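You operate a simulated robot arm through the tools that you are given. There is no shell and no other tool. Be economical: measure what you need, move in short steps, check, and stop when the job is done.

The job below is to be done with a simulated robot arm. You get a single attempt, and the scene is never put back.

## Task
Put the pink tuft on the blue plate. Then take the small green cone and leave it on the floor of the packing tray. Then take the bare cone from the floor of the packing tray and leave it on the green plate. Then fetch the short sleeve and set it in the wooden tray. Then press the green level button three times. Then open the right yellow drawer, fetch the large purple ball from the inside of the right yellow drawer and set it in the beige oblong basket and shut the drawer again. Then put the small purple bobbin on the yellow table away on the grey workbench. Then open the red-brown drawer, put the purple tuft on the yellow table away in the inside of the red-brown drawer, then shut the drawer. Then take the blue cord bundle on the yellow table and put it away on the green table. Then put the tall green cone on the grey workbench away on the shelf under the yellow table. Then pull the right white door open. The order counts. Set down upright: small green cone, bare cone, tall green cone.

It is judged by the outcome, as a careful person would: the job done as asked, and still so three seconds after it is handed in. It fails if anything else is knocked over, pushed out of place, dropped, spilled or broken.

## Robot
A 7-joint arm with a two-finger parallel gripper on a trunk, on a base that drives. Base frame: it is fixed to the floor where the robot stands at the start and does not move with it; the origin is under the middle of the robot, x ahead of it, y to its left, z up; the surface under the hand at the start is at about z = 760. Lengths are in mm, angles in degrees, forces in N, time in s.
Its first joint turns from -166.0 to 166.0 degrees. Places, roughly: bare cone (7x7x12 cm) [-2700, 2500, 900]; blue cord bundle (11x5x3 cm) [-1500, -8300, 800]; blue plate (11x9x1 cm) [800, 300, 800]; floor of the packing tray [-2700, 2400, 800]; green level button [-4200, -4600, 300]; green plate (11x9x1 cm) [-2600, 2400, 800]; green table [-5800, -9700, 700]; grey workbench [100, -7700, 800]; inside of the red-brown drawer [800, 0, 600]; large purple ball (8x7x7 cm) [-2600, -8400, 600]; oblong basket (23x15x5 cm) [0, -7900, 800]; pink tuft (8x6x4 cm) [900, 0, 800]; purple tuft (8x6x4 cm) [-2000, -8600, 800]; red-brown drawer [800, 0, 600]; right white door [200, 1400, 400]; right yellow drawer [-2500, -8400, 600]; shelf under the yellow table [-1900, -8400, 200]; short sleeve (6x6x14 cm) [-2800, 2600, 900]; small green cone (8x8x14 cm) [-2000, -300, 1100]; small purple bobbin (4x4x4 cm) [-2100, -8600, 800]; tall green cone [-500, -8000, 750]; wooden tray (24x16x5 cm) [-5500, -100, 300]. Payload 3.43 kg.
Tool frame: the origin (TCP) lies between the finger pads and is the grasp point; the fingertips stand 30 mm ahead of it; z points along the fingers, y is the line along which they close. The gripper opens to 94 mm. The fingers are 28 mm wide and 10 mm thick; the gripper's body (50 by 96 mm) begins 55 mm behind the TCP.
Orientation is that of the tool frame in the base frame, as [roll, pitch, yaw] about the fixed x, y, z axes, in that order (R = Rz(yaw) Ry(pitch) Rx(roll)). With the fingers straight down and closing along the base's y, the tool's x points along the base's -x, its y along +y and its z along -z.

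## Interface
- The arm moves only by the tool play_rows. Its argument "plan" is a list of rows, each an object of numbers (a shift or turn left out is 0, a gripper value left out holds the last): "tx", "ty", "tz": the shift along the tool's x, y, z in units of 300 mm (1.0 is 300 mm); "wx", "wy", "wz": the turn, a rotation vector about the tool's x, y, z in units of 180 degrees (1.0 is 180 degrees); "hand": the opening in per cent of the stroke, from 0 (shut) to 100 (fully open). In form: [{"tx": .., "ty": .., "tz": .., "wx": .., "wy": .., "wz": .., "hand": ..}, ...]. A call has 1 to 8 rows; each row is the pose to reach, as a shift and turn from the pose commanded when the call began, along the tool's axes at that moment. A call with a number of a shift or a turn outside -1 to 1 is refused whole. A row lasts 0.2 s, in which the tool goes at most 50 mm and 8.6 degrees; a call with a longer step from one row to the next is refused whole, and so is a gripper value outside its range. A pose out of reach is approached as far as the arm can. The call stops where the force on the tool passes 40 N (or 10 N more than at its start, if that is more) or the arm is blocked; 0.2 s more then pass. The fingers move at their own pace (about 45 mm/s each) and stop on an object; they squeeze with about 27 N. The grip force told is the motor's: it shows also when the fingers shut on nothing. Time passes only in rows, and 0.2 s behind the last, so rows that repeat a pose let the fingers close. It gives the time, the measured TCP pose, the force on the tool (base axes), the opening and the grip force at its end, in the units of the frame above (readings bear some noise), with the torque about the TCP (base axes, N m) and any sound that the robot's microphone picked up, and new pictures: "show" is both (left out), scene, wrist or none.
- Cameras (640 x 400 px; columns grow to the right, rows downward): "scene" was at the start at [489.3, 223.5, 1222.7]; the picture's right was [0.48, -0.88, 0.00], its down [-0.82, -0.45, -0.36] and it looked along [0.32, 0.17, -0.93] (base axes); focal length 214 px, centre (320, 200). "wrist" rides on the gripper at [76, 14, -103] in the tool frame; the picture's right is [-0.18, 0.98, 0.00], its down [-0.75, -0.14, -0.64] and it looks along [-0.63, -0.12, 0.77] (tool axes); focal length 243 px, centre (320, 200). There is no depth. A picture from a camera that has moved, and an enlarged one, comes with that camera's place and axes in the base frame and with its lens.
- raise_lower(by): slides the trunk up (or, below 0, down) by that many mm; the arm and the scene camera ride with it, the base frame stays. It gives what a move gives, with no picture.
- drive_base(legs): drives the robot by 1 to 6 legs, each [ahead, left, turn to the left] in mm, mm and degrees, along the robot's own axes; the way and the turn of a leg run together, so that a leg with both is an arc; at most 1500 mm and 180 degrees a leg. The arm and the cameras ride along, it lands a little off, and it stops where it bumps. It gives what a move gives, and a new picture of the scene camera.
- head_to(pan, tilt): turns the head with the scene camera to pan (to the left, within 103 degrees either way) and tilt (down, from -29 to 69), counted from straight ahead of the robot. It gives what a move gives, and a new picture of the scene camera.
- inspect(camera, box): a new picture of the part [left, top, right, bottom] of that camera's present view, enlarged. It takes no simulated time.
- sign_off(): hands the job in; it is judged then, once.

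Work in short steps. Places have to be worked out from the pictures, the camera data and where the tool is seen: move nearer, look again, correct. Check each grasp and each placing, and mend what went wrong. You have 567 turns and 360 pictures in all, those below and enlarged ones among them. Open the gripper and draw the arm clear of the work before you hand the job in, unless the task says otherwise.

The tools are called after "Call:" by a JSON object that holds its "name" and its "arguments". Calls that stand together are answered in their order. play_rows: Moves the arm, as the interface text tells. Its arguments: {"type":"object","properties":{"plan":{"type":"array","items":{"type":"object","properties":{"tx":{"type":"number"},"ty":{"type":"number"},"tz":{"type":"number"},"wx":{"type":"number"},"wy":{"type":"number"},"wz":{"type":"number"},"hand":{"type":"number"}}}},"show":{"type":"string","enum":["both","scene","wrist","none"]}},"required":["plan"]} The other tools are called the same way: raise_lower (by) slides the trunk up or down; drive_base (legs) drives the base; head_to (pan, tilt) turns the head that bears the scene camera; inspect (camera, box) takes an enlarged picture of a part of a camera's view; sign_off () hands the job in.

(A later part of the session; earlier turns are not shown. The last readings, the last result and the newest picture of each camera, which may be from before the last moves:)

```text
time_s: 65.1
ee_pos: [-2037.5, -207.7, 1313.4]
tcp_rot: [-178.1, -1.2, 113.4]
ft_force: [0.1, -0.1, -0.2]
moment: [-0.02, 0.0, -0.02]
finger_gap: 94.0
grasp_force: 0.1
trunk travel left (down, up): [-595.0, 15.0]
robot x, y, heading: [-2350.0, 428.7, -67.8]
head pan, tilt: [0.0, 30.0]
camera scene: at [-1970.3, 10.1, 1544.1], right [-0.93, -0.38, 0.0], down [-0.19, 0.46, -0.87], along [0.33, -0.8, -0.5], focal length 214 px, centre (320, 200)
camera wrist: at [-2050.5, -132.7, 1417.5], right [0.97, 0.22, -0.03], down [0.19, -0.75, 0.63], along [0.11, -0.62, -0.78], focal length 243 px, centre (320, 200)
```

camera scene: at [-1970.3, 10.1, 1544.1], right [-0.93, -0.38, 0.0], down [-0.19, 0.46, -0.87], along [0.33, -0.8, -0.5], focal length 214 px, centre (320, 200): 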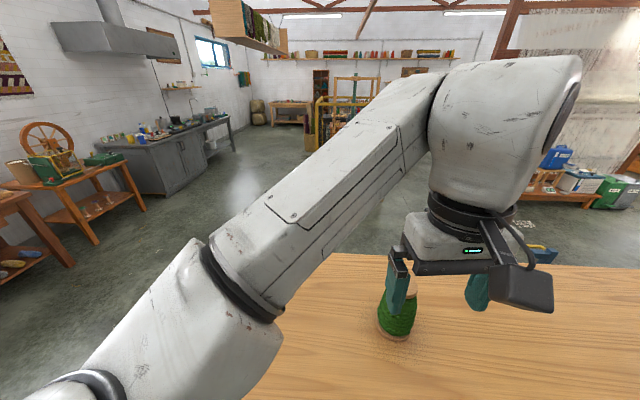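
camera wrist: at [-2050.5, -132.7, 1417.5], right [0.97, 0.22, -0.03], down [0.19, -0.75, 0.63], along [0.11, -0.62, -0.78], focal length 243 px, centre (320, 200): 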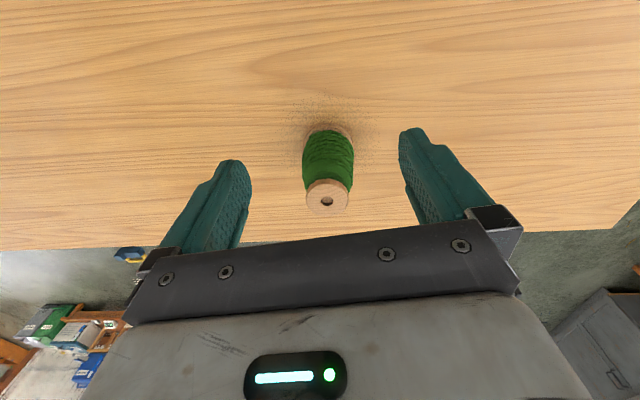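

Cone at about [-2014, -288], top about z 1215. Move over it while levelling the tool, tips still above the top.

Call:
{"name": "play_rows", "arguments": {"plan": [{"tx": -0.14, "ty": -0.017, "wx": -0.0106, "wy": -0.0067}, {"tx": -0.276, "ty": -0.034, "wx": -0.0106, "wy": -0.0067}, {"tx": -0.276, "ty": -0.034, "tz": 0.06, "wx": -0.0106, "wy": -0.0067}, {"tx": -0.276, "ty": -0.034, "tz": 0.08, "wx": -0.0106, "wy": -0.0067}], "show": "both"}}

```text
time_s: 66.1
ee_pos: [-2019.6, -289.8, 1290.7]
tcp_rot: [179.1, 0.4, 113.0]
ft_force: [-0.4, 1.0, -0.3]
moment: [0.0, 0.01, -0.03]
finger_gap: 93.9
grasp_force: 0.1
trunk travel left (down, up): [-595.0, 15.0]
robot x, y, heading: [-2346.1, 430.0, -67.6]
head pan, tilt: [0.0, 30.0]
camera scene: at [-1970.3, 10.1, 1544.1], right [-0.93, -0.38, 0.0], down [-0.19, 0.46, -0.87], along [0.33, -0.8, -0.5], focal length 214 px, centre (320, 200)
camera wrist: at [-2036.8, -214.1, 1393.1], right [0.98, 0.21, 0.01], down [0.15, -0.75, 0.64], along [0.15, -0.63, -0.76], focal length 243 px, centre (320, 200)
```

scene: 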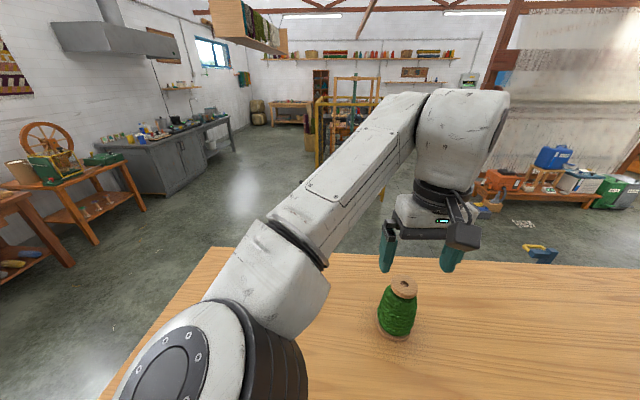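
wrist: 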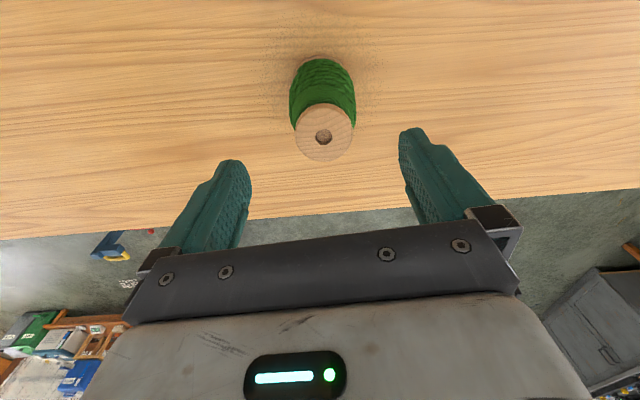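

Close to centred. Shift 5 mm and descend to TCP z≈1185 with open fingers either side of the cone.

Call:
{"name": "play_rows", "arguments": {"plan": [{"tx": 0.003, "ty": 0.018, "tz": 0.12}, {"tx": 0.003, "ty": 0.018, "tz": 0.24}, {"tx": 0.003, "ty": 0.018, "tz": 0.35}], "show": "both"}}

```text
time_s: 66.9
ee_pos: [-2013.3, -288.1, 1186.1]
tcp_rot: [179.3, 0.4, 113.0]
ft_force: [0.1, 0.4, -0.5]
moment: [-0.03, -0.04, 0.01]
finger_gap: 94.1
grasp_force: 0.0
trunk travel left (down, up): [-595.0, 15.0]
robot x, y, heading: [-2349.7, 426.0, -67.6]
head pan, tilt: [0.0, 30.0]
camera scene: at [-1970.3, 10.0, 1544.2], right [-0.93, -0.38, 0.0], down [-0.19, 0.46, -0.87], along [0.33, -0.8, -0.5], focal length 214 px, centre (320, 200)
camera wrist: at [-2030.8, -210.8, 1288.2], right [0.98, 0.21, 0.01], down [0.16, -0.75, 0.65], along [0.15, -0.63, -0.76], focal length 243 px, centre (320, 200)
```

scene: 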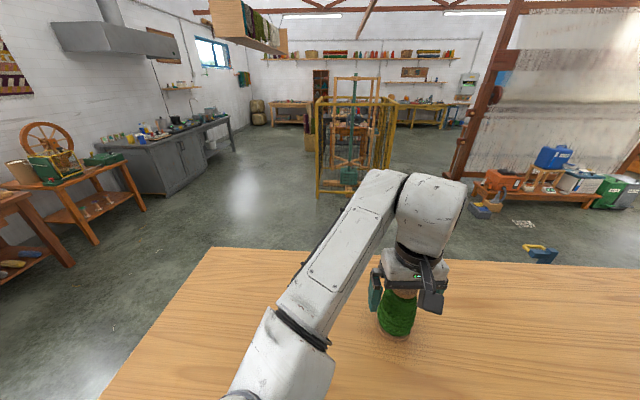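
wrist: 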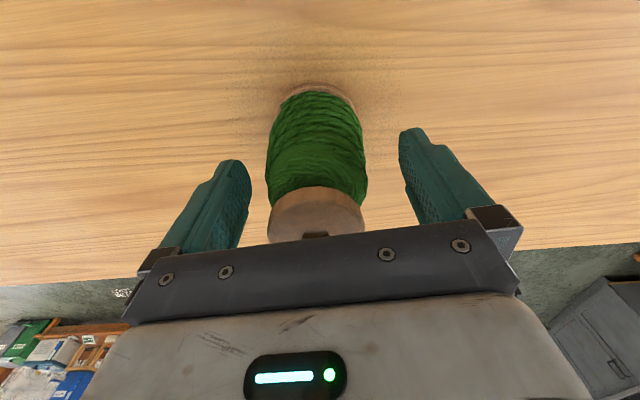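

Top at z≈1219; go 12 mm lower and close.

Call:
{"name": "play_rows", "arguments": {"plan": [{"tz": 0.04}, {"tz": 0.04, "hand": 0}, {"tz": 0.04, "hand": 0}, {"tz": 0.04, "hand": 0}, {"tz": 0.04, "hand": 0}], "show": "wrist"}}

```text
time_s: 68.1
ee_pos: [-2012.8, -287.4, 1174.4]
tcp_rot: [179.3, 0.4, 113.0]
ft_force: [-0.8, -0.9, 1.1]
moment: [-0.1, 0.14, 0.04]
finger_gap: 61.5
grasp_force: 26.8
trunk travel left (down, up): [-595.0, 15.0]
robot x, y, heading: [-2353.1, 425.2, -67.9]
head pan, tilt: [0.0, 30.0]
camera wrist: at [-2029.9, -211.2, 1276.8], right [0.98, 0.21, 0.01], down [0.16, -0.75, 0.64], along [0.15, -0.63, -0.76], focal length 243 px, centre (320, 200)
```

wrist: 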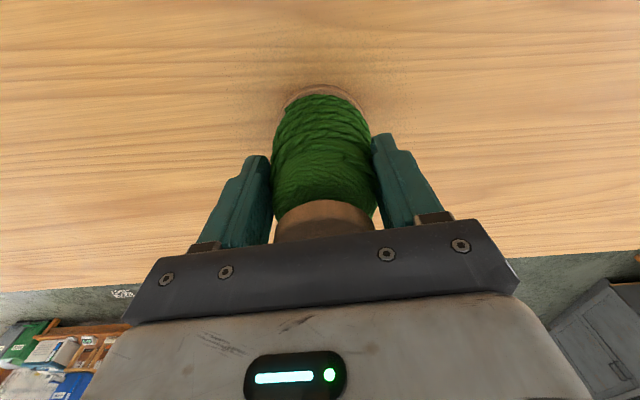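

Grip holds at 61.5 mm. Lift slowly and check.

Call:
{"name": "play_rows", "arguments": {"plan": [{"tz": -0.03}, {"tz": -0.1}, {"tz": -0.2}, {"tz": -0.33}, {"tz": -0.45}], "show": "both"}}

```text
time_s: 69.3
ee_pos: [-2013.9, -286.4, 1307.4]
tcp_rot: [179.4, 0.3, 113.0]
ft_force: [0.6, 1.1, -2.8]
moment: [0.01, 0.01, 0.05]
finger_gap: 61.5
grasp_force: 26.9
trunk travel left (down, up): [-595.0, 15.0]
robot x, y, heading: [-2351.9, 425.4, -67.5]
head pan, tilt: [0.0, 30.0]
camera scene: at [-1970.3, 10.0, 1544.0], right [-0.93, -0.38, 0.0], down [-0.19, 0.46, -0.87], along [0.33, -0.8, -0.5], focal length 214 px, centre (320, 200)
camera wrist: at [-2032.1, -210.6, 1410.1], right [0.98, 0.21, 0.01], down [0.16, -0.75, 0.64], along [0.15, -0.63, -0.76], focal length 243 px, centre (320, 200)
```

scene: 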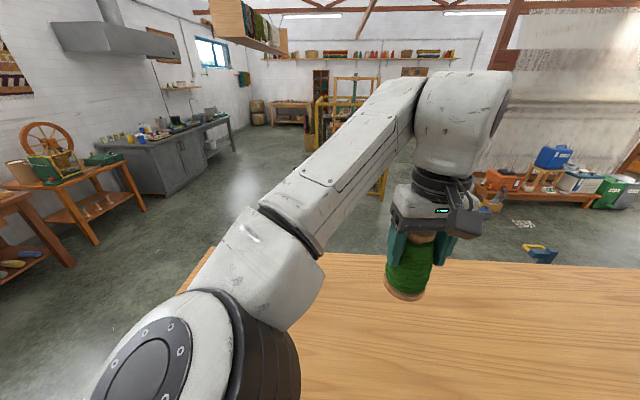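
wrist: 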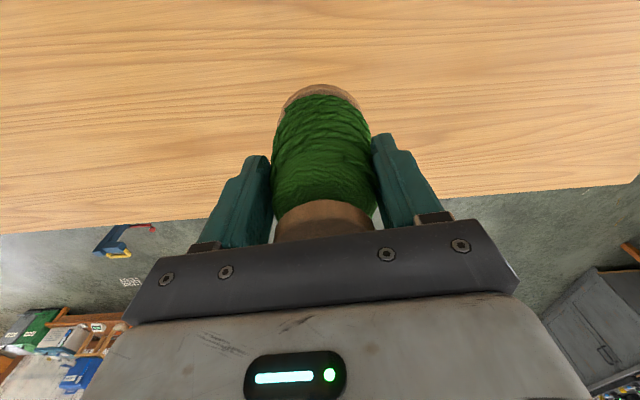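

Secure. Retract the arm, back away 450 mm, then turn to face the bench at +y.

Call:
{"name": "play_rows", "arguments": {"plan": [{"tx": 0.14}, {"tx": 0.28}, {"tx": 0.42}, {"tx": 0.56}, {"tx": 0.7}, {"tx": 0.8}], "show": "none"}}

Call:
{"name": "drive_base", "arguments": {"legs": [[-400, 0, 0], [0, 0, 157]]}}

```text
time_s: 70.7
ee_pos: [-2109.1, -64.2, 1310.2]
tcp_rot: [179.2, 0.6, 113.2]
ft_force: [-0.7, -0.4, -1.9]
moment: [0.02, 0.0, 0.0]
finger_gap: 61.8
grasp_force: 26.9
trunk travel left (down, up): [-595.0, 15.0]
robot x, y, heading: [-2349.9, 429.8, -67.3]
head pan, tilt: [0.0, 30.0]
```

```text
time_s: 79.5
ee_pos: [-2496.1, 1346.3, 1310.0]
tcp_rot: [179.3, 0.3, -94.1]
ft_force: [-0.4, -0.5, -2.0]
moment: [-0.03, -0.01, 0.0]
finger_gap: 61.5
grasp_force: 26.9
trunk travel left (down, up): [-595.0, 15.0]
robot x, y, heading: [-2502.8, 800.6, 85.2]
head pan, tilt: [0.0, 30.0]
camera scene: at [-2656.8, 1346.5, 1544.1], right [1.0, -0.08, 0.0], down [-0.04, -0.5, -0.87], along [0.07, 0.86, -0.5], focal length 214 px, centre (320, 200)
```

scene: 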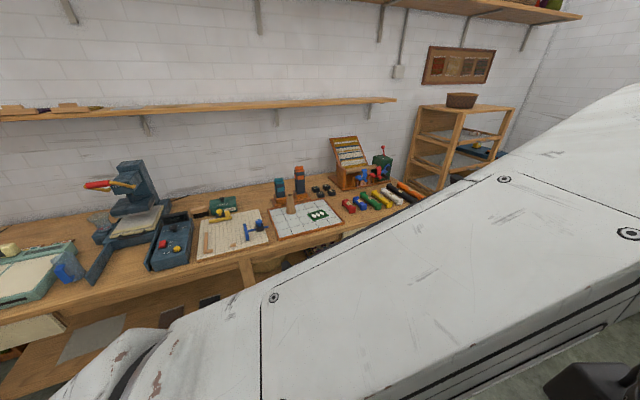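

I see a pale tray with the bare cone and a green plate. Zoom in.

Call:
{"name": "inspect", "arguments": {"camera": "scene", "box": [190, 130, 430, 280]}}

```text
2.67 times, centred on (310, 205) of scene
camera zoom: at [-2656.8, 1346.5, 1544.1], right [1.0, -0.08, 0.0], down [-0.04, -0.5, -0.87], along [0.07, 0.86, -0.5], focal length 572 px, centre (347, 187)
```

zoom: 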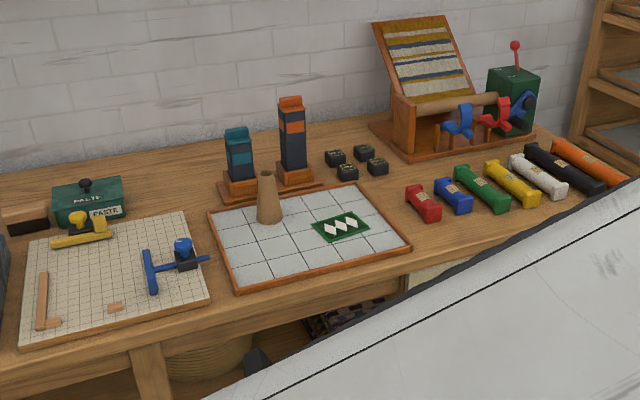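

Tray about 380×310 mm, rotated ~19°, bare cone at [-2753, 2501], plate at [-2580, 2462]. I'll place the green cone in the free front-left part. Drive up to the bench.

Call:
{"name": "drive_base", "arguments": {"legs": [[700, 230, 5]]}}

Call:
{"name": "head_to", "arguments": {"pan": -10, "tilt": 50}}

```text
time_s: 83.5
ee_pos: [-2752.0, 2043.3, 1309.9]
tcp_rot: [179.4, 0.5, -88.7]
ft_force: [0.0, -0.2, -1.2]
moment: [-0.04, -0.02, 0.02]
finger_gap: 61.5
grasp_force: 27.4
trunk travel left (down, up): [-595.0, 15.0]
robot x, y, heading: [-2712.5, 1495.0, 90.4]
head pan, tilt: [0.0, 30.0]
camera scene: at [-2912.4, 2028.3, 1544.1], right [1.0, 0.01, 0.0], down [0.0, -0.5, -0.87], along [-0.01, 0.87, -0.5], focal length 214 px, centre (320, 200)
```

scene: 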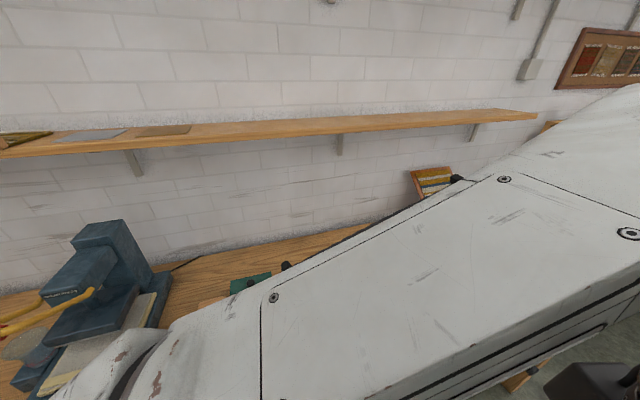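

```text
time_s: 84.3
ee_pos: [-2753.1, 2044.1, 1310.9]
tcp_rot: [179.2, 0.4, -88.8]
ft_force: [0.1, 0.0, -2.6]
moment: [-0.01, 0.02, -0.01]
finger_gap: 60.9
grasp_force: 26.9
trunk travel left (down, up): [-595.0, 15.0]
robot x, y, heading: [-2713.5, 1495.2, 90.4]
head pan, tilt: [-10.0, 50.0]
camera scene: at [-2898.9, 2013.9, 1514.6], right [0.99, -0.16, 0.0], down [-0.13, -0.76, -0.64], along [0.11, 0.63, -0.77], focal length 214 px, centre (320, 200)
```

scene: 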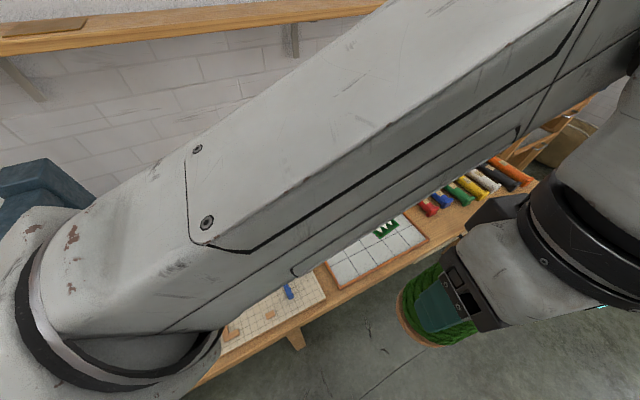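

Extend the arm over the tray at this height and look with both cameras.

Call:
{"name": "play_rows", "arguments": {"plan": [{"tx": -0.15, "ty": -0.01}, {"tx": -0.3, "ty": -0.02}, {"tx": -0.45, "ty": -0.03}, {"tx": -0.6, "ty": -0.04}, {"tx": -0.75, "ty": -0.05}, {"tx": -0.82, "ty": -0.06, "tz": 0.1}, {"tx": -0.82, "ty": -0.06, "tz": 0.25}, {"tx": -0.82, "ty": -0.06, "tz": 0.4}], "show": "both"}}

```text
time_s: 86.1
ee_pos: [-2740.8, 2290.3, 1190.0]
tcp_rot: [179.3, 0.5, -88.9]
ft_force: [0.4, -0.7, -1.8]
moment: [-0.01, 0.01, 0.02]
finger_gap: 61.2
grasp_force: 26.4
trunk travel left (down, up): [-595.0, 15.0]
robot x, y, heading: [-2711.1, 1498.4, 90.5]
head pan, tilt: [-10.0, 50.0]
camera scene: at [-2898.8, 2013.9, 1514.7], right [0.99, -0.16, 0.0], down [-0.13, -0.76, -0.64], along [0.11, 0.63, -0.77], focal length 214 px, centre (320, 200)
camera wrist: at [-2751.4, 2214.3, 1291.9], right [-0.99, 0.16, 0.01], down [0.13, 0.75, 0.65], along [0.1, 0.64, -0.76], focal length 243 px, centre (320, 200)
```

scene: 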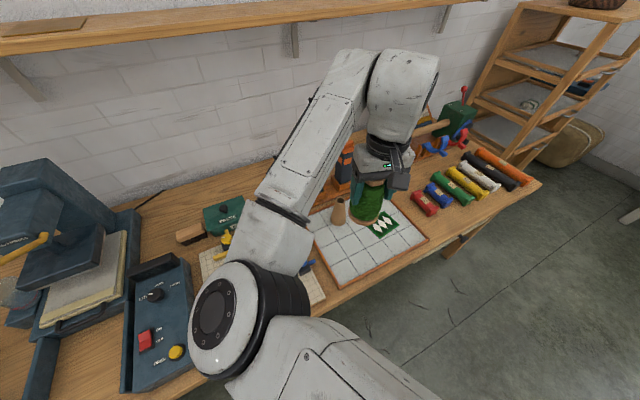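
wrist: 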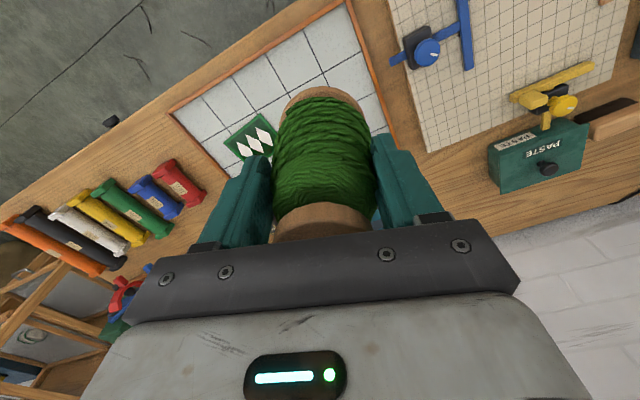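

Target free spot [-2720, 2325]. Shift and descend to TCP z≈925 (cone bottom ≈830).

Call:
{"name": "play_rows", "arguments": {"plan": [{"tx": -0.117, "ty": -0.069}, {"tx": -0.117, "ty": -0.069, "tz": 0.16}, {"tx": -0.117, "ty": -0.069, "tz": 0.32}, {"tx": -0.117, "ty": -0.069, "tz": 0.48}, {"tx": -0.117, "ty": -0.069, "tz": 0.64}, {"tx": -0.117, "ty": -0.069, "tz": 0.78}, {"tx": -0.117, "ty": -0.069, "tz": 0.88}], "show": "both"}}

```text
time_s: 87.7
ee_pos: [-2724.3, 2327.7, 924.9]
tcp_rot: [179.3, 0.4, -88.8]
ft_force: [0.4, 0.2, -2.0]
moment: [-0.04, -0.04, -0.01]
finger_gap: 61.4
grasp_force: 26.6
trunk travel left (down, up): [-595.0, 15.0]
robot x, y, heading: [-2709.8, 1498.2, 90.5]
head pan, tilt: [-10.0, 50.0]
camera scene: at [-2898.8, 2013.9, 1514.6], right [0.99, -0.16, 0.0], down [-0.13, -0.76, -0.64], along [0.11, 0.63, -0.77], focal length 214 px, centre (320, 200)
camera wrist: at [-2736.1, 2251.0, 1027.7], right [-0.99, 0.16, 0.01], down [0.13, 0.75, 0.64], along [0.09, 0.64, -0.76], focal length 243 px, centre (320, 200)
```

scene: 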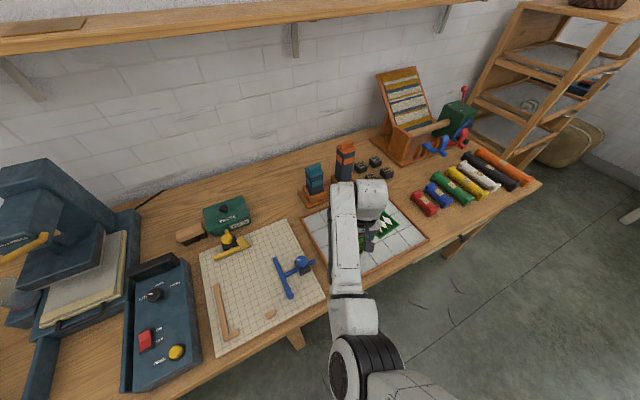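
wrist: 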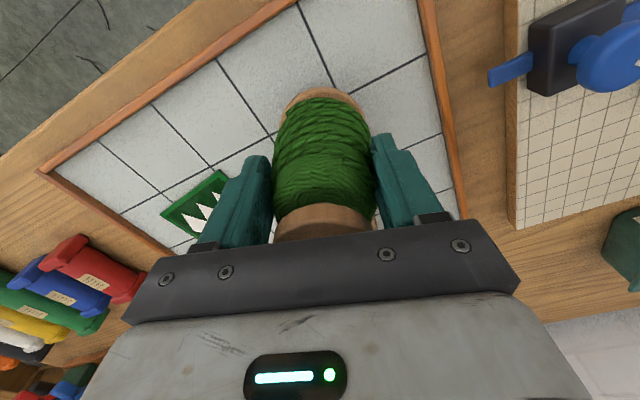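

Looks clear. Lower to about z 875, then step down slowly.

Call:
{"name": "play_rows", "arguments": {"plan": [{"tz": 0.08}, {"tz": 0.14}, {"tz": 0.165}], "show": "none"}}

Call:
{"name": "play_rows", "arguments": {"plan": [{"tz": 0.01}, {"tz": 0.02}], "show": "none"}}

```text
time_s: 88.3
ee_pos: [-2725.6, 2331.1, 898.5]
tcp_rot: [179.5, 1.1, -88.7]
ft_force: [0.7, -1.8, 16.2]
moment: [-0.34, -0.17, -0.03]
finger_gap: 61.7
grasp_force: 27.6
trunk travel left (down, up): [-595.0, 15.0]
robot x, y, heading: [-2708.6, 1497.1, 90.7]
head pan, tilt: [-10.0, 50.0]
stopped in row 2: the force on the tool passed its limit at 41 N (the readings are from after the stop); the commanded pose is now the measured one
```

```text
time_s: 88.9
ee_pos: [-2725.0, 2332.5, 895.3]
tcp_rot: [179.6, 1.4, -88.8]
ft_force: [0.2, 2.5, 37.3]
moment: [0.49, -0.36, -0.2]
finger_gap: 62.9
grasp_force: 26.9
trunk travel left (down, up): [-595.0, 15.0]
robot x, y, heading: [-2709.3, 1493.9, 90.8]
head pan, tilt: [-10.0, 50.0]
```

Contact came at TCP z≈898. Back up 3 mm to relax the force and look.

Call:
{"name": "play_rows", "arguments": {"plan": [{"tz": -0.008}, {"tz": -0.01}], "show": "both"}}

```text
time_s: 89.5
ee_pos: [-2725.6, 2331.3, 894.0]
tcp_rot: [179.5, 1.1, -88.7]
ft_force: [-0.3, 7.5, 17.4]
moment: [1.01, -0.23, 0.14]
finger_gap: 62.6
grasp_force: 27.3
trunk travel left (down, up): [-595.0, 15.0]
robot x, y, heading: [-2706.6, 1499.3, 90.3]
head pan, tilt: [-10.0, 50.0]
camera scene: at [-2899.0, 2013.4, 1514.5], right [0.99, -0.16, 0.0], down [-0.13, -0.76, -0.64], along [0.11, 0.63, -0.77], focal length 214 px, centre (320, 200)
camera wrist: at [-2736.8, 2252.9, 995.2], right [-0.99, 0.16, 0.01], down [0.13, 0.74, 0.65], along [0.1, 0.65, -0.76], focal length 243 px, centre (320, 200)
```

scene: 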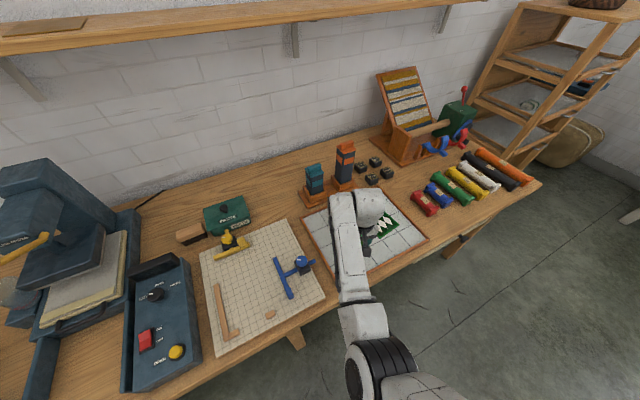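
wrist: 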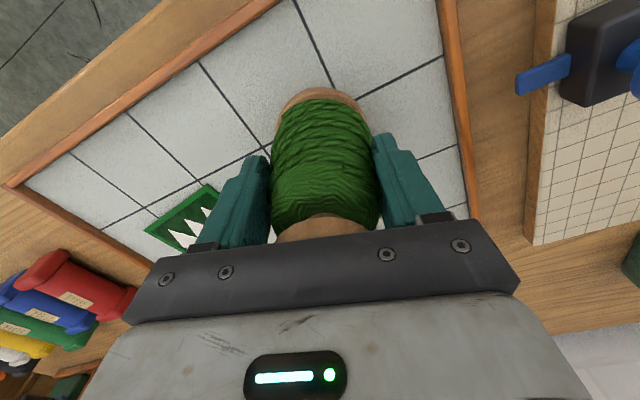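

Still pressing 17 N; ease up 2 mm more, then open gently.

Call:
{"name": "play_rows", "arguments": {"plan": [{"tz": -0.006}, {"tz": -0.008}], "show": "none"}}

```text
time_s: 90.1
ee_pos: [-2724.4, 2329.0, 895.7]
tcp_rot: [179.5, 0.6, -88.8]
ft_force: [-0.7, -0.6, -1.6]
moment: [-0.02, 0.01, 0.01]
finger_gap: 62.7
grasp_force: 27.1
trunk travel left (down, up): [-595.0, 15.0]
robot x, y, heading: [-2711.0, 1496.4, 90.5]
head pan, tilt: [-10.0, 50.0]
```

Now just free; lower 1 mm and open, then rise.

Call:
{"name": "play_rows", "arguments": {"plan": [{"tz": 0.004}, {"tz": 0.004, "hand": 75}, {"tz": 0.004, "hand": 100}, {"tz": 0.004, "hand": 100}, {"tz": -0.05, "hand": 100}, {"tz": -0.2, "hand": 100}, {"tz": -0.35, "hand": 100}, {"tz": -0.45, "hand": 100}], "show": "both"}}

```text
time_s: 91.9
ee_pos: [-2722.1, 2328.3, 1033.1]
tcp_rot: [179.6, 0.9, -88.8]
ft_force: [0.4, 0.5, 0.0]
moment: [-0.02, 0.05, -0.03]
finger_gap: 93.9
grasp_force: 0.1
trunk travel left (down, up): [-595.0, 15.0]
robot x, y, heading: [-2713.0, 1495.9, 90.7]
head pan, tilt: [-10.0, 50.0]
camera scene: at [-2898.5, 2013.8, 1514.5], right [0.99, -0.16, 0.0], down [-0.13, -0.76, -0.64], along [0.11, 0.63, -0.77], focal length 214 px, centre (320, 200)
camera wrist: at [-2734.5, 2250.8, 1132.7], right [-0.99, 0.16, 0.01], down [0.13, 0.75, 0.65], along [0.1, 0.65, -0.76], focal length 243 px, centre (320, 200)
```

scene: 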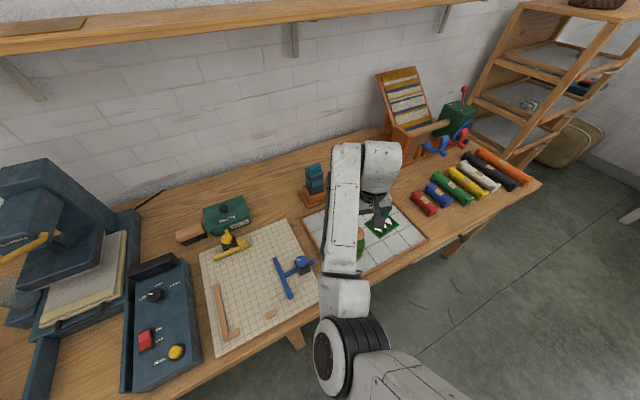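
wrist: 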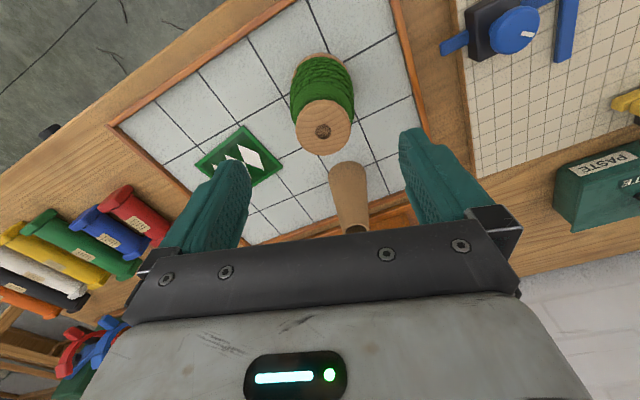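

Green cone stands upright. Bare cone at about [-2748, 2486], floor z≈800. It's beyond comfortable reach, so I drive 110 mm closer.

Call:
{"name": "play_rows", "arguments": {"plan": [{"tz": -0.1}, {"tz": -0.2}], "show": "none"}}

Call:
{"name": "drive_base", "arguments": {"legs": [[110, 0, 0]]}}

Call:
{"name": "inspect", "arguments": {"camera": "wrist", "box": [0, 0, 640, 400]}}

```text
time_s: 92.5
ee_pos: [-2722.8, 2328.4, 1092.2]
tcp_rot: [179.5, 0.9, -88.6]
ft_force: [-0.3, 0.0, 0.0]
moment: [0.01, -0.01, -0.01]
finger_gap: 94.0
grasp_force: 0.0
trunk travel left (down, up): [-595.0, 15.0]
robot x, y, heading: [-2706.8, 1495.8, 90.4]
head pan, tilt: [-10.0, 50.0]
```

```text
time_s: 93.7
ee_pos: [-2724.2, 2440.6, 1091.2]
tcp_rot: [179.5, 1.0, -88.8]
ft_force: [-0.4, -1.2, -0.2]
moment: [0.03, 0.01, 0.02]
finger_gap: 94.0
grasp_force: 0.1
trunk travel left (down, up): [-595.0, 15.0]
robot x, y, heading: [-2710.3, 1604.6, 90.4]
head pan, tilt: [-10.0, 50.0]
camera scene: at [-2900.2, 2125.5, 1514.6], right [0.99, -0.16, 0.0], down [-0.13, -0.76, -0.64], along [0.11, 0.63, -0.77], focal length 214 px, centre (320, 200)
```

scene: 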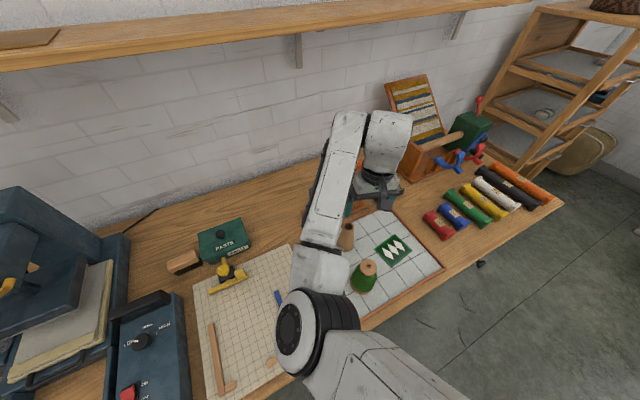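

```text
1.00 times, centred on (320, 200) of wrist (not enlarged: the box is as wide or as high as the picture)
camera zoom: at [-2735.5, 2362.4, 1192.3], right [-0.99, 0.16, 0.01], down [0.13, 0.75, 0.65], along [0.1, 0.65, -0.76], focal length 243 px, centre (320, 200)
```

zoom: 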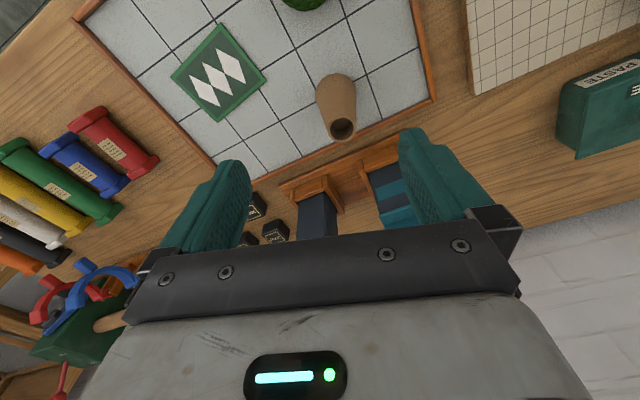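

Bare cone at about [-2745, 2485]. Move above it, tips just above its top.

Call:
{"name": "play_rows", "arguments": {"plan": [{"tx": -0.15, "ty": 0.067}, {"tx": -0.15, "ty": 0.067, "tz": 0.15}, {"tx": -0.15, "ty": 0.067, "tz": 0.3}, {"tx": -0.15, "ty": 0.067, "tz": 0.4}], "show": "both"}}

```text
time_s: 94.7
ee_pos: [-2746.4, 2484.5, 973.9]
tcp_rot: [179.5, 0.9, -88.7]
ft_force: [-0.3, -0.5, -0.5]
moment: [0.0, -0.03, 0.02]
finger_gap: 94.1
grasp_force: 0.0
trunk travel left (down, up): [-595.0, 15.0]
robot x, y, heading: [-2710.4, 1609.2, 90.9]
head pan, tilt: [-10.0, 50.0]
camera scene: at [-2900.3, 2125.6, 1514.6], right [0.99, -0.16, 0.0], down [-0.13, -0.76, -0.64], along [0.11, 0.63, -0.77], focal length 214 px, centre (320, 200)
camera wrist: at [-2758.4, 2407.3, 1073.6], right [-0.99, 0.16, 0.01], down [0.13, 0.74, 0.65], along [0.1, 0.65, -0.76], focal length 243 px, centre (320, 200)
```

scene: 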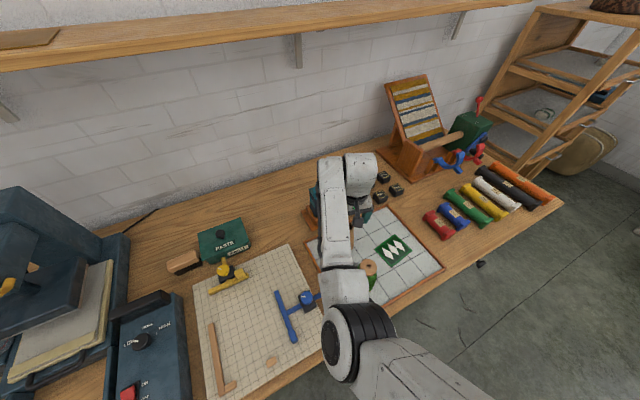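
wrist: 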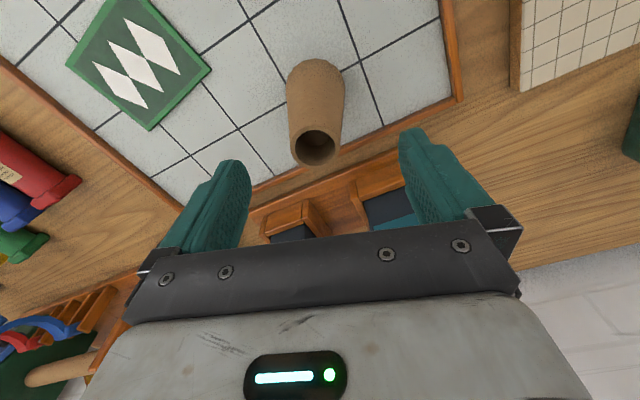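

Centred. Descend to z≈873 and close.

Call:
{"name": "play_rows", "arguments": {"plan": [{"tz": 0.12, "ty": -0.008}, {"tz": 0.24, "ty": -0.008}, {"tz": 0.335, "ty": -0.008}, {"tz": 0.335, "ty": -0.008, "hand": 0}, {"tz": 0.335, "ty": -0.008, "hand": 0}, {"tz": 0.335, "ty": -0.008, "hand": 0}, {"tz": 0.335, "ty": -0.008, "hand": 0}], "show": "wrist"}}

```text
time_s: 96.3
ee_pos: [-2743.7, 2489.1, 872.3]
tcp_rot: [179.5, 1.0, -88.8]
ft_force: [0.2, 1.0, 0.5]
moment: [0.0, 0.02, -0.01]
finger_gap: 52.2
grasp_force: 26.6
trunk travel left (down, up): [-595.0, 15.0]
robot x, y, heading: [-2709.7, 1607.1, 90.6]
head pan, tilt: [-10.0, 50.0]
camera wrist: at [-2754.7, 2411.0, 974.2], right [-0.99, 0.16, 0.01], down [0.13, 0.75, 0.65], along [0.1, 0.65, -0.76], focal length 243 px, centre (320, 200)
```

wrist: 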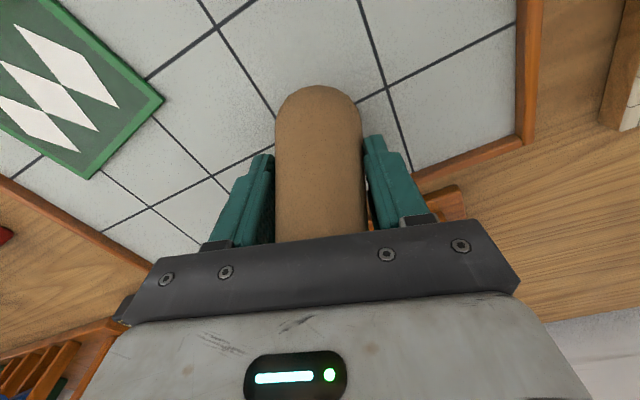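

Grip good (52 mm). Lift ~80 mm and carry above the green plate at about [-2579, 2432].

Call:
{"name": "play_rows", "arguments": {"plan": [{"tz": -0.06}, {"tz": -0.2}, {"tz": -0.28}, {"tz": -0.28, "tx": 0.06, "ty": -0.15}, {"tz": -0.28, "tx": 0.12, "ty": -0.3}, {"tz": -0.28, "tx": 0.17, "ty": -0.44}, {"tz": -0.28, "tx": 0.19, "ty": -0.547}, {"tz": -0.28, "tx": 0.19, "ty": -0.547}], "show": "both"}}

```text
time_s: 98.1
ee_pos: [-2579.4, 2430.9, 954.3]
tcp_rot: [179.5, 0.9, -88.7]
ft_force: [-0.3, 0.1, -0.5]
moment: [-0.01, 0.01, 0.03]
finger_gap: 52.0
grasp_force: 26.6
trunk travel left (down, up): [-595.0, 15.0]
robot x, y, heading: [-2711.6, 1610.9, 90.3]
head pan, tilt: [-10.0, 50.0]
camera scene: at [-2900.1, 2125.6, 1514.6], right [0.99, -0.16, 0.0], down [-0.13, -0.76, -0.64], along [0.11, 0.63, -0.77], focal length 214 px, centre (320, 200)
camera wrist: at [-2591.0, 2353.3, 1055.5], right [-0.99, 0.16, 0.01], down [0.13, 0.75, 0.65], along [0.1, 0.65, -0.76], focal length 243 px, centre (320, 200)
```

scene: 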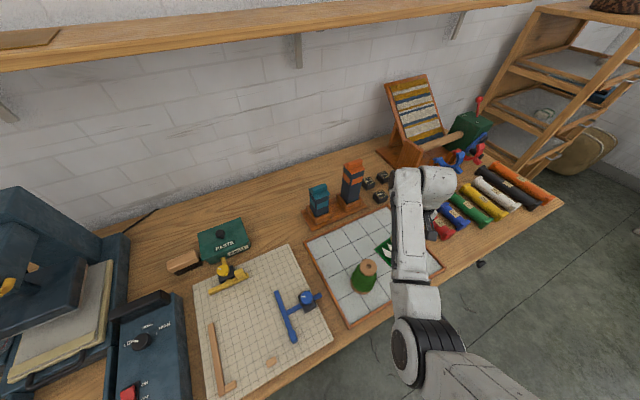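
wrist: 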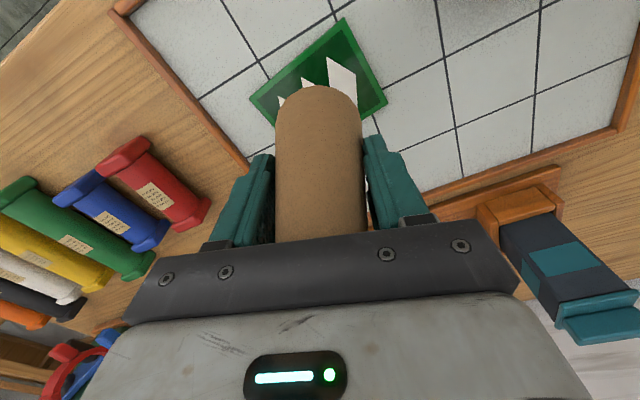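

Plate centre [-2578, 2436]. Nudge 5 mm and descend to z≈888.

Call:
{"name": "play_rows", "arguments": {"plan": [{"tx": -0.017, "tz": 0.12}, {"tx": -0.017, "tz": 0.19}, {"tx": -0.017, "tz": 0.22}], "show": "none"}}

Call:
{"name": "play_rows", "arguments": {"plan": [{"tz": 0.008}, {"tz": 0.016}], "show": "none"}}

```text
time_s: 98.9
ee_pos: [-2579.6, 2440.1, 888.4]
tcp_rot: [179.5, 1.0, -88.8]
ft_force: [-1.0, -0.9, 0.1]
moment: [-0.02, 0.0, -0.01]
finger_gap: 52.0
grasp_force: 26.9
trunk travel left (down, up): [-595.0, 15.0]
robot x, y, heading: [-2709.6, 1604.9, 90.6]
head pan, tilt: [-10.0, 50.0]
```

```text
time_s: 99.5
ee_pos: [-2579.9, 2440.3, 882.7]
tcp_rot: [179.5, 1.1, -88.8]
ft_force: [-0.1, 0.9, -0.4]
moment: [0.0, 0.0, 0.02]
finger_gap: 51.9
grasp_force: 27.5
trunk travel left (down, up): [-595.0, 15.0]
robot x, y, heading: [-2711.7, 1610.2, 90.8]
head pan, tilt: [-10.0, 50.0]
```

Call:
{"name": "play_rows", "arguments": {"plan": [{"tz": 0.006, "tx": 0.01}, {"tz": 0.012, "tx": 0.012}], "show": "wrist"}}

```text
time_s: 100.1
ee_pos: [-2580.5, 2434.6, 878.6]
tcp_rot: [179.5, 1.0, -88.9]
ft_force: [-1.1, 0.0, -0.6]
moment: [0.04, 0.02, -0.01]
finger_gap: 52.0
grasp_force: 27.0
trunk travel left (down, up): [-595.0, 15.0]
robot x, y, heading: [-2709.6, 1608.1, 90.8]
head pan, tilt: [-10.0, 50.0]
camera wrist: at [-2591.3, 2358.1, 980.2], right [-0.99, 0.16, 0.01], down [0.13, 0.75, 0.65], along [0.1, 0.65, -0.76], focal length 243 px, centre (320, 200)
```

wrist: 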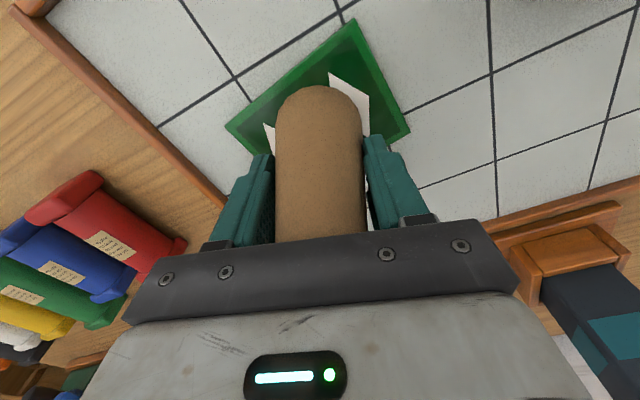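

Still free; step down further until contact.

Call:
{"name": "play_rows", "arguments": {"plan": [{"tz": 0.006}, {"tz": 0.013}], "show": "none"}}

Call:
{"name": "play_rows", "arguments": {"plan": [{"tz": 0.006}], "show": "none"}}

```text
time_s: 100.7
ee_pos: [-2579.1, 2436.5, 876.8]
tcp_rot: [179.6, 1.0, -88.8]
ft_force: [-0.8, -5.9, 18.2]
moment: [-0.41, 0.29, 0.03]
finger_gap: 51.8
grasp_force: 26.9
trunk travel left (down, up): [-595.0, 15.0]
robot x, y, heading: [-2710.8, 1608.3, 90.6]
head pan, tilt: [-10.0, 50.0]
```

```text
time_s: 101.1
ee_pos: [-2579.1, 2437.5, 876.9]
tcp_rot: [179.6, 1.2, -88.8]
ft_force: [-1.2, -10.1, 35.4]
moment: [-0.62, 0.17, -0.01]
finger_gap: 51.6
grasp_force: 27.0
trunk travel left (down, up): [-595.0, 15.0]
robot x, y, heading: [-2713.0, 1603.4, 90.5]
head pan, tilt: [-10.0, 50.0]
```

Contact at 876.8. Ease back the excess (≈2.5 mm), open and rise.

Call:
{"name": "play_rows", "arguments": {"plan": [{"tz": -0.009}, {"tz": -0.009, "hand": 70}, {"tz": -0.009, "hand": 100}, {"tz": -0.009, "hand": 100}, {"tz": -0.06, "hand": 100}, {"tz": -0.2, "hand": 100}, {"tz": -0.35, "hand": 100}, {"tz": -0.5, "hand": 100}], "show": "both"}}

```text
time_s: 102.9
ee_pos: [-2575.5, 2431.3, 1021.8]
tcp_rot: [179.5, 0.8, -88.9]
ft_force: [1.2, 0.2, -1.1]
moment: [0.06, 0.1, -0.02]
finger_gap: 94.1
grasp_force: 0.2
trunk travel left (down, up): [-595.0, 15.0]
robot x, y, heading: [-2710.5, 1606.3, 90.5]
head pan, tilt: [-10.0, 50.0]
camera scene: at [-2898.1, 2125.6, 1514.6], right [0.99, -0.16, 0.0], down [-0.13, -0.76, -0.64], along [0.11, 0.63, -0.77], focal length 214 px, centre (320, 200)
camera wrist: at [-2587.7, 2353.9, 1122.4], right [-0.99, 0.16, 0.01], down [0.13, 0.75, 0.65], along [0.1, 0.64, -0.76], focal length 243 px, centre (320, 200)
```

scene: 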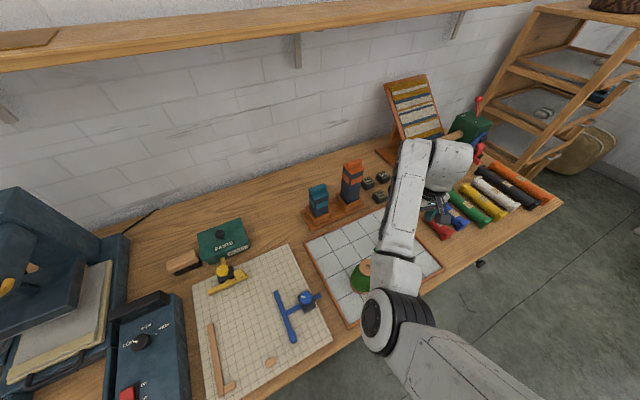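
wrist: 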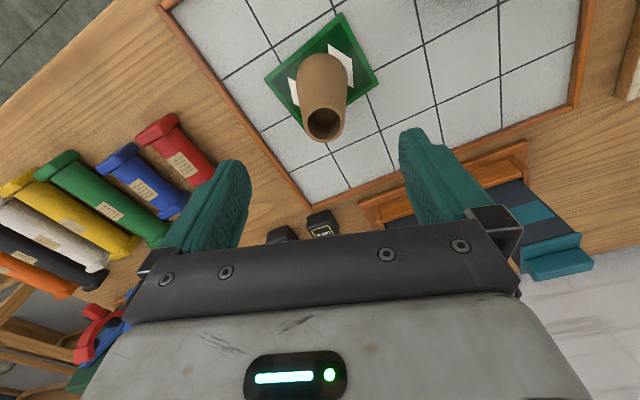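

Bare cone stands on the plate. Now rise and shift toward the sleeves to look at them.

Call:
{"name": "play_rows", "arguments": {"plan": [{"tz": -0.15}, {"tz": -0.3}, {"tz": -0.43}, {"tz": -0.5, "ty": 0.14}, {"tz": -0.5, "ty": 0.29}, {"tz": -0.5, "ty": 0.44}, {"tz": -0.5, "ty": 0.59}, {"tz": -0.5, "ty": 0.7}], "show": "both"}}

```text
time_s: 104.7
ee_pos: [-2787.2, 2427.1, 1175.8]
tcp_rot: [179.5, 1.0, -88.8]
ft_force: [-0.1, -0.4, 0.1]
moment: [0.03, 0.02, -0.01]
finger_gap: 94.3
grasp_force: 0.1
trunk travel left (down, up): [-595.0, 15.0]
robot x, y, heading: [-2707.0, 1608.3, 90.7]
head pan, tilt: [-10.0, 50.0]
camera scene: at [-2900.1, 2125.6, 1514.6], right [0.99, -0.16, 0.0], down [-0.13, -0.76, -0.64], along [0.11, 0.63, -0.77], focal length 214 px, centre (320, 200)
camera wrist: at [-2797.6, 2349.4, 1276.7], right [-0.99, 0.16, 0.01], down [0.13, 0.75, 0.65], along [0.1, 0.65, -0.76], focal length 243 px, centre (320, 200)
```

scene: 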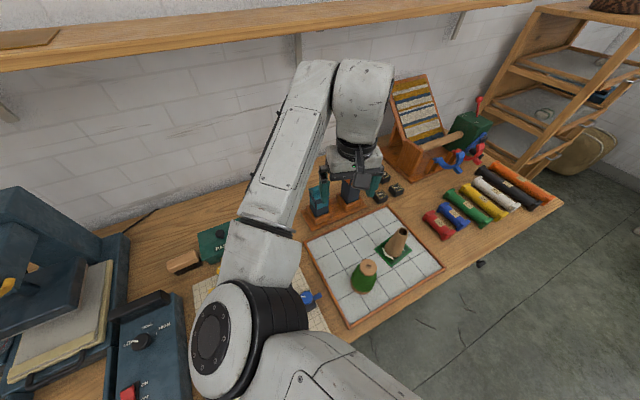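
wrist: 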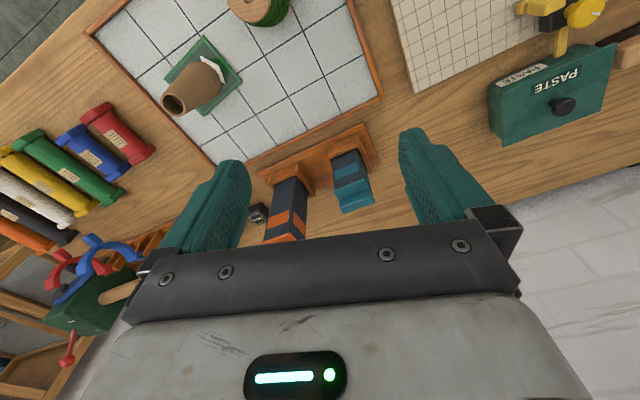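

Both cones are fine. Zoom on the sleeves.

Call:
{"name": "inspect", "arguments": {"camera": "wrist", "box": [240, 110, 432, 230]}}

Call:
{"name": "inspect", "arguments": {"camera": "scene", "box": [270, 140, 430, 240]}}

```text
3.33 times, centred on (336, 170) of wrist
camera zoom: at [-2797.6, 2349.4, 1276.7], right [-0.99, 0.16, 0.01], down [0.13, 0.75, 0.65], along [0.1, 0.65, -0.76], focal length 809 px, centre (267, 300)
```

zoom: 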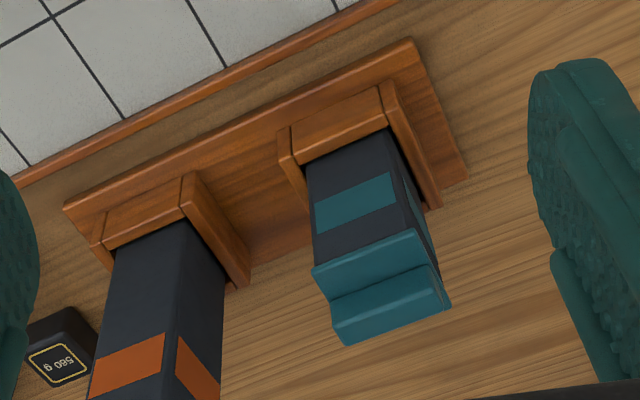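

```text
4.00 times, centred on (350, 190) of scene
camera zoom: at [-2900.1, 2125.6, 1514.6], right [0.99, -0.16, 0.0], down [-0.13, -0.76, -0.64], along [0.11, 0.63, -0.77], focal length 858 px, centre (200, 240)
```

zoom: 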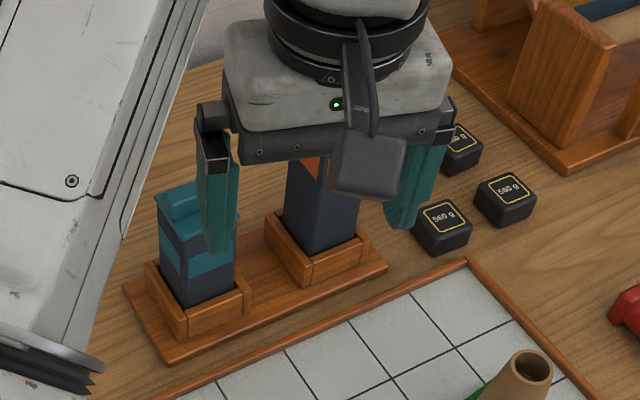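

The short sleeve (teal top) sits in its stand socket at about [-2819, 2646], which is ~1045 mm from my axis. I need to know how close the base is to the bench; look down.

Call:
{"name": "head_to", "arguments": {"pan": 70, "tilt": 69}}

```text
time_s: 106.2
ee_pos: [-2785.8, 2427.6, 1175.9]
tcp_rot: [179.6, 1.1, -88.8]
ft_force: [0.5, -0.6, 0.1]
moment: [0.02, 0.02, 0.03]
finger_gap: 94.2
grasp_force: 0.0
trunk travel left (down, up): [-595.0, 15.0]
robot x, y, heading: [-2712.6, 1607.2, 90.4]
head pan, tilt: [70.0, 68.8]
camera scene: at [-2965.6, 2068.2, 1492.6], right [0.33, 0.94, 0.0], down [0.88, -0.31, -0.36], along [-0.34, 0.12, -0.93], focal length 214 px, centre (320, 200)
```

scene: 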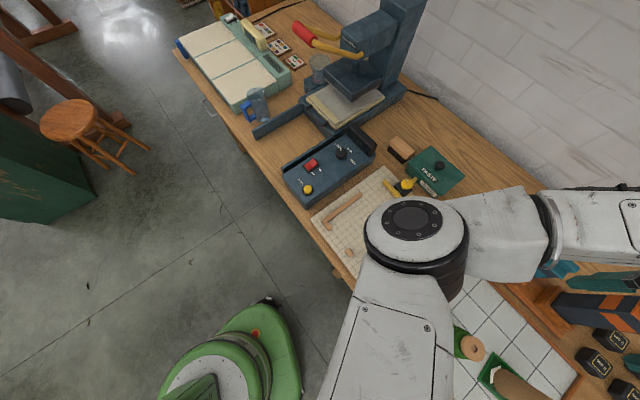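

The base front reaches only ~300 mm ahead, so there are ~280 mm to spare. Drive 140 ahead, 60 left.

Call:
{"name": "drive_base", "arguments": {"legs": [[140, 60, 0]]}}

Call:
{"name": "head_to", "arguments": {"pan": -10, "tilt": 50}}

Call:
{"name": "inspect", "arguments": {"camera": "wrist", "box": [0, 0, 640, 400]}}

```text
time_s: 107.6
ee_pos: [-2845.1, 2566.2, 1174.9]
tcp_rot: [179.5, 0.9, -88.9]
ft_force: [-0.7, 0.3, 0.4]
moment: [-0.02, -0.03, -0.02]
finger_gap: 94.2
grasp_force: 0.0
trunk travel left (down, up): [-595.0, 15.0]
robot x, y, heading: [-2772.7, 1749.8, 90.4]
head pan, tilt: [70.0, 68.8]
camera scene: at [-3026.0, 2207.1, 1492.6], right [0.33, 0.94, 0.0], down [0.88, -0.31, -0.36], along [-0.34, 0.12, -0.93], focal length 214 px, centre (320, 200)
```

scene: 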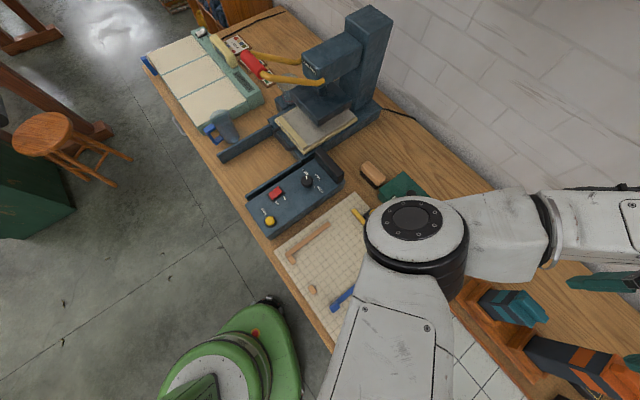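

```text
time_s: 109.1
ee_pos: [-2845.3, 2565.9, 1175.7]
tcp_rot: [179.5, 1.0, -88.9]
ft_force: [0.7, -0.7, -0.8]
moment: [0.0, 0.02, 0.01]
finger_gap: 94.0
grasp_force: 0.0
trunk travel left (down, up): [-595.0, 15.0]
robot x, y, heading: [-2774.2, 1745.4, 90.3]
head pan, tilt: [-10.0, 50.0]
camera scene: at [-2960.7, 2264.4, 1514.6], right [0.99, -0.16, 0.0], down [-0.13, -0.76, -0.64], along [0.11, 0.63, -0.77], focal length 214 px, centre (320, 200)
```

scene: 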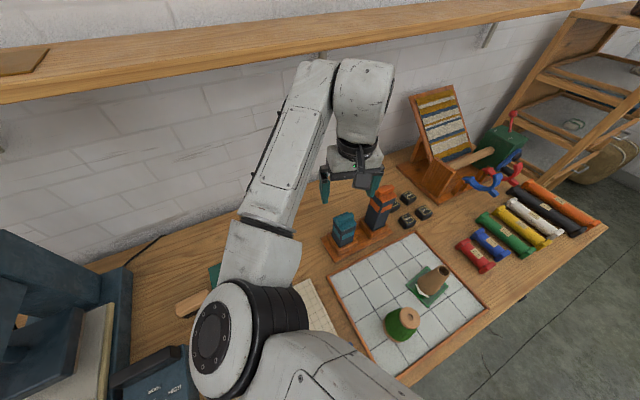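

```text
1.00 times, centred on (320, 200) of wrist (not enlarged: the box is as wide or as high as the picture)
camera zoom: at [-2857.1, 2488.1, 1276.6], right [-0.99, 0.16, 0.01], down [0.13, 0.75, 0.65], along [0.1, 0.65, -0.76], focal length 243 px, centre (320, 200)
```

zoom: 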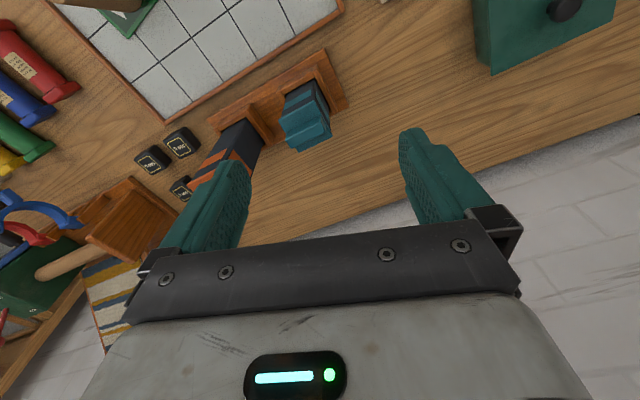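

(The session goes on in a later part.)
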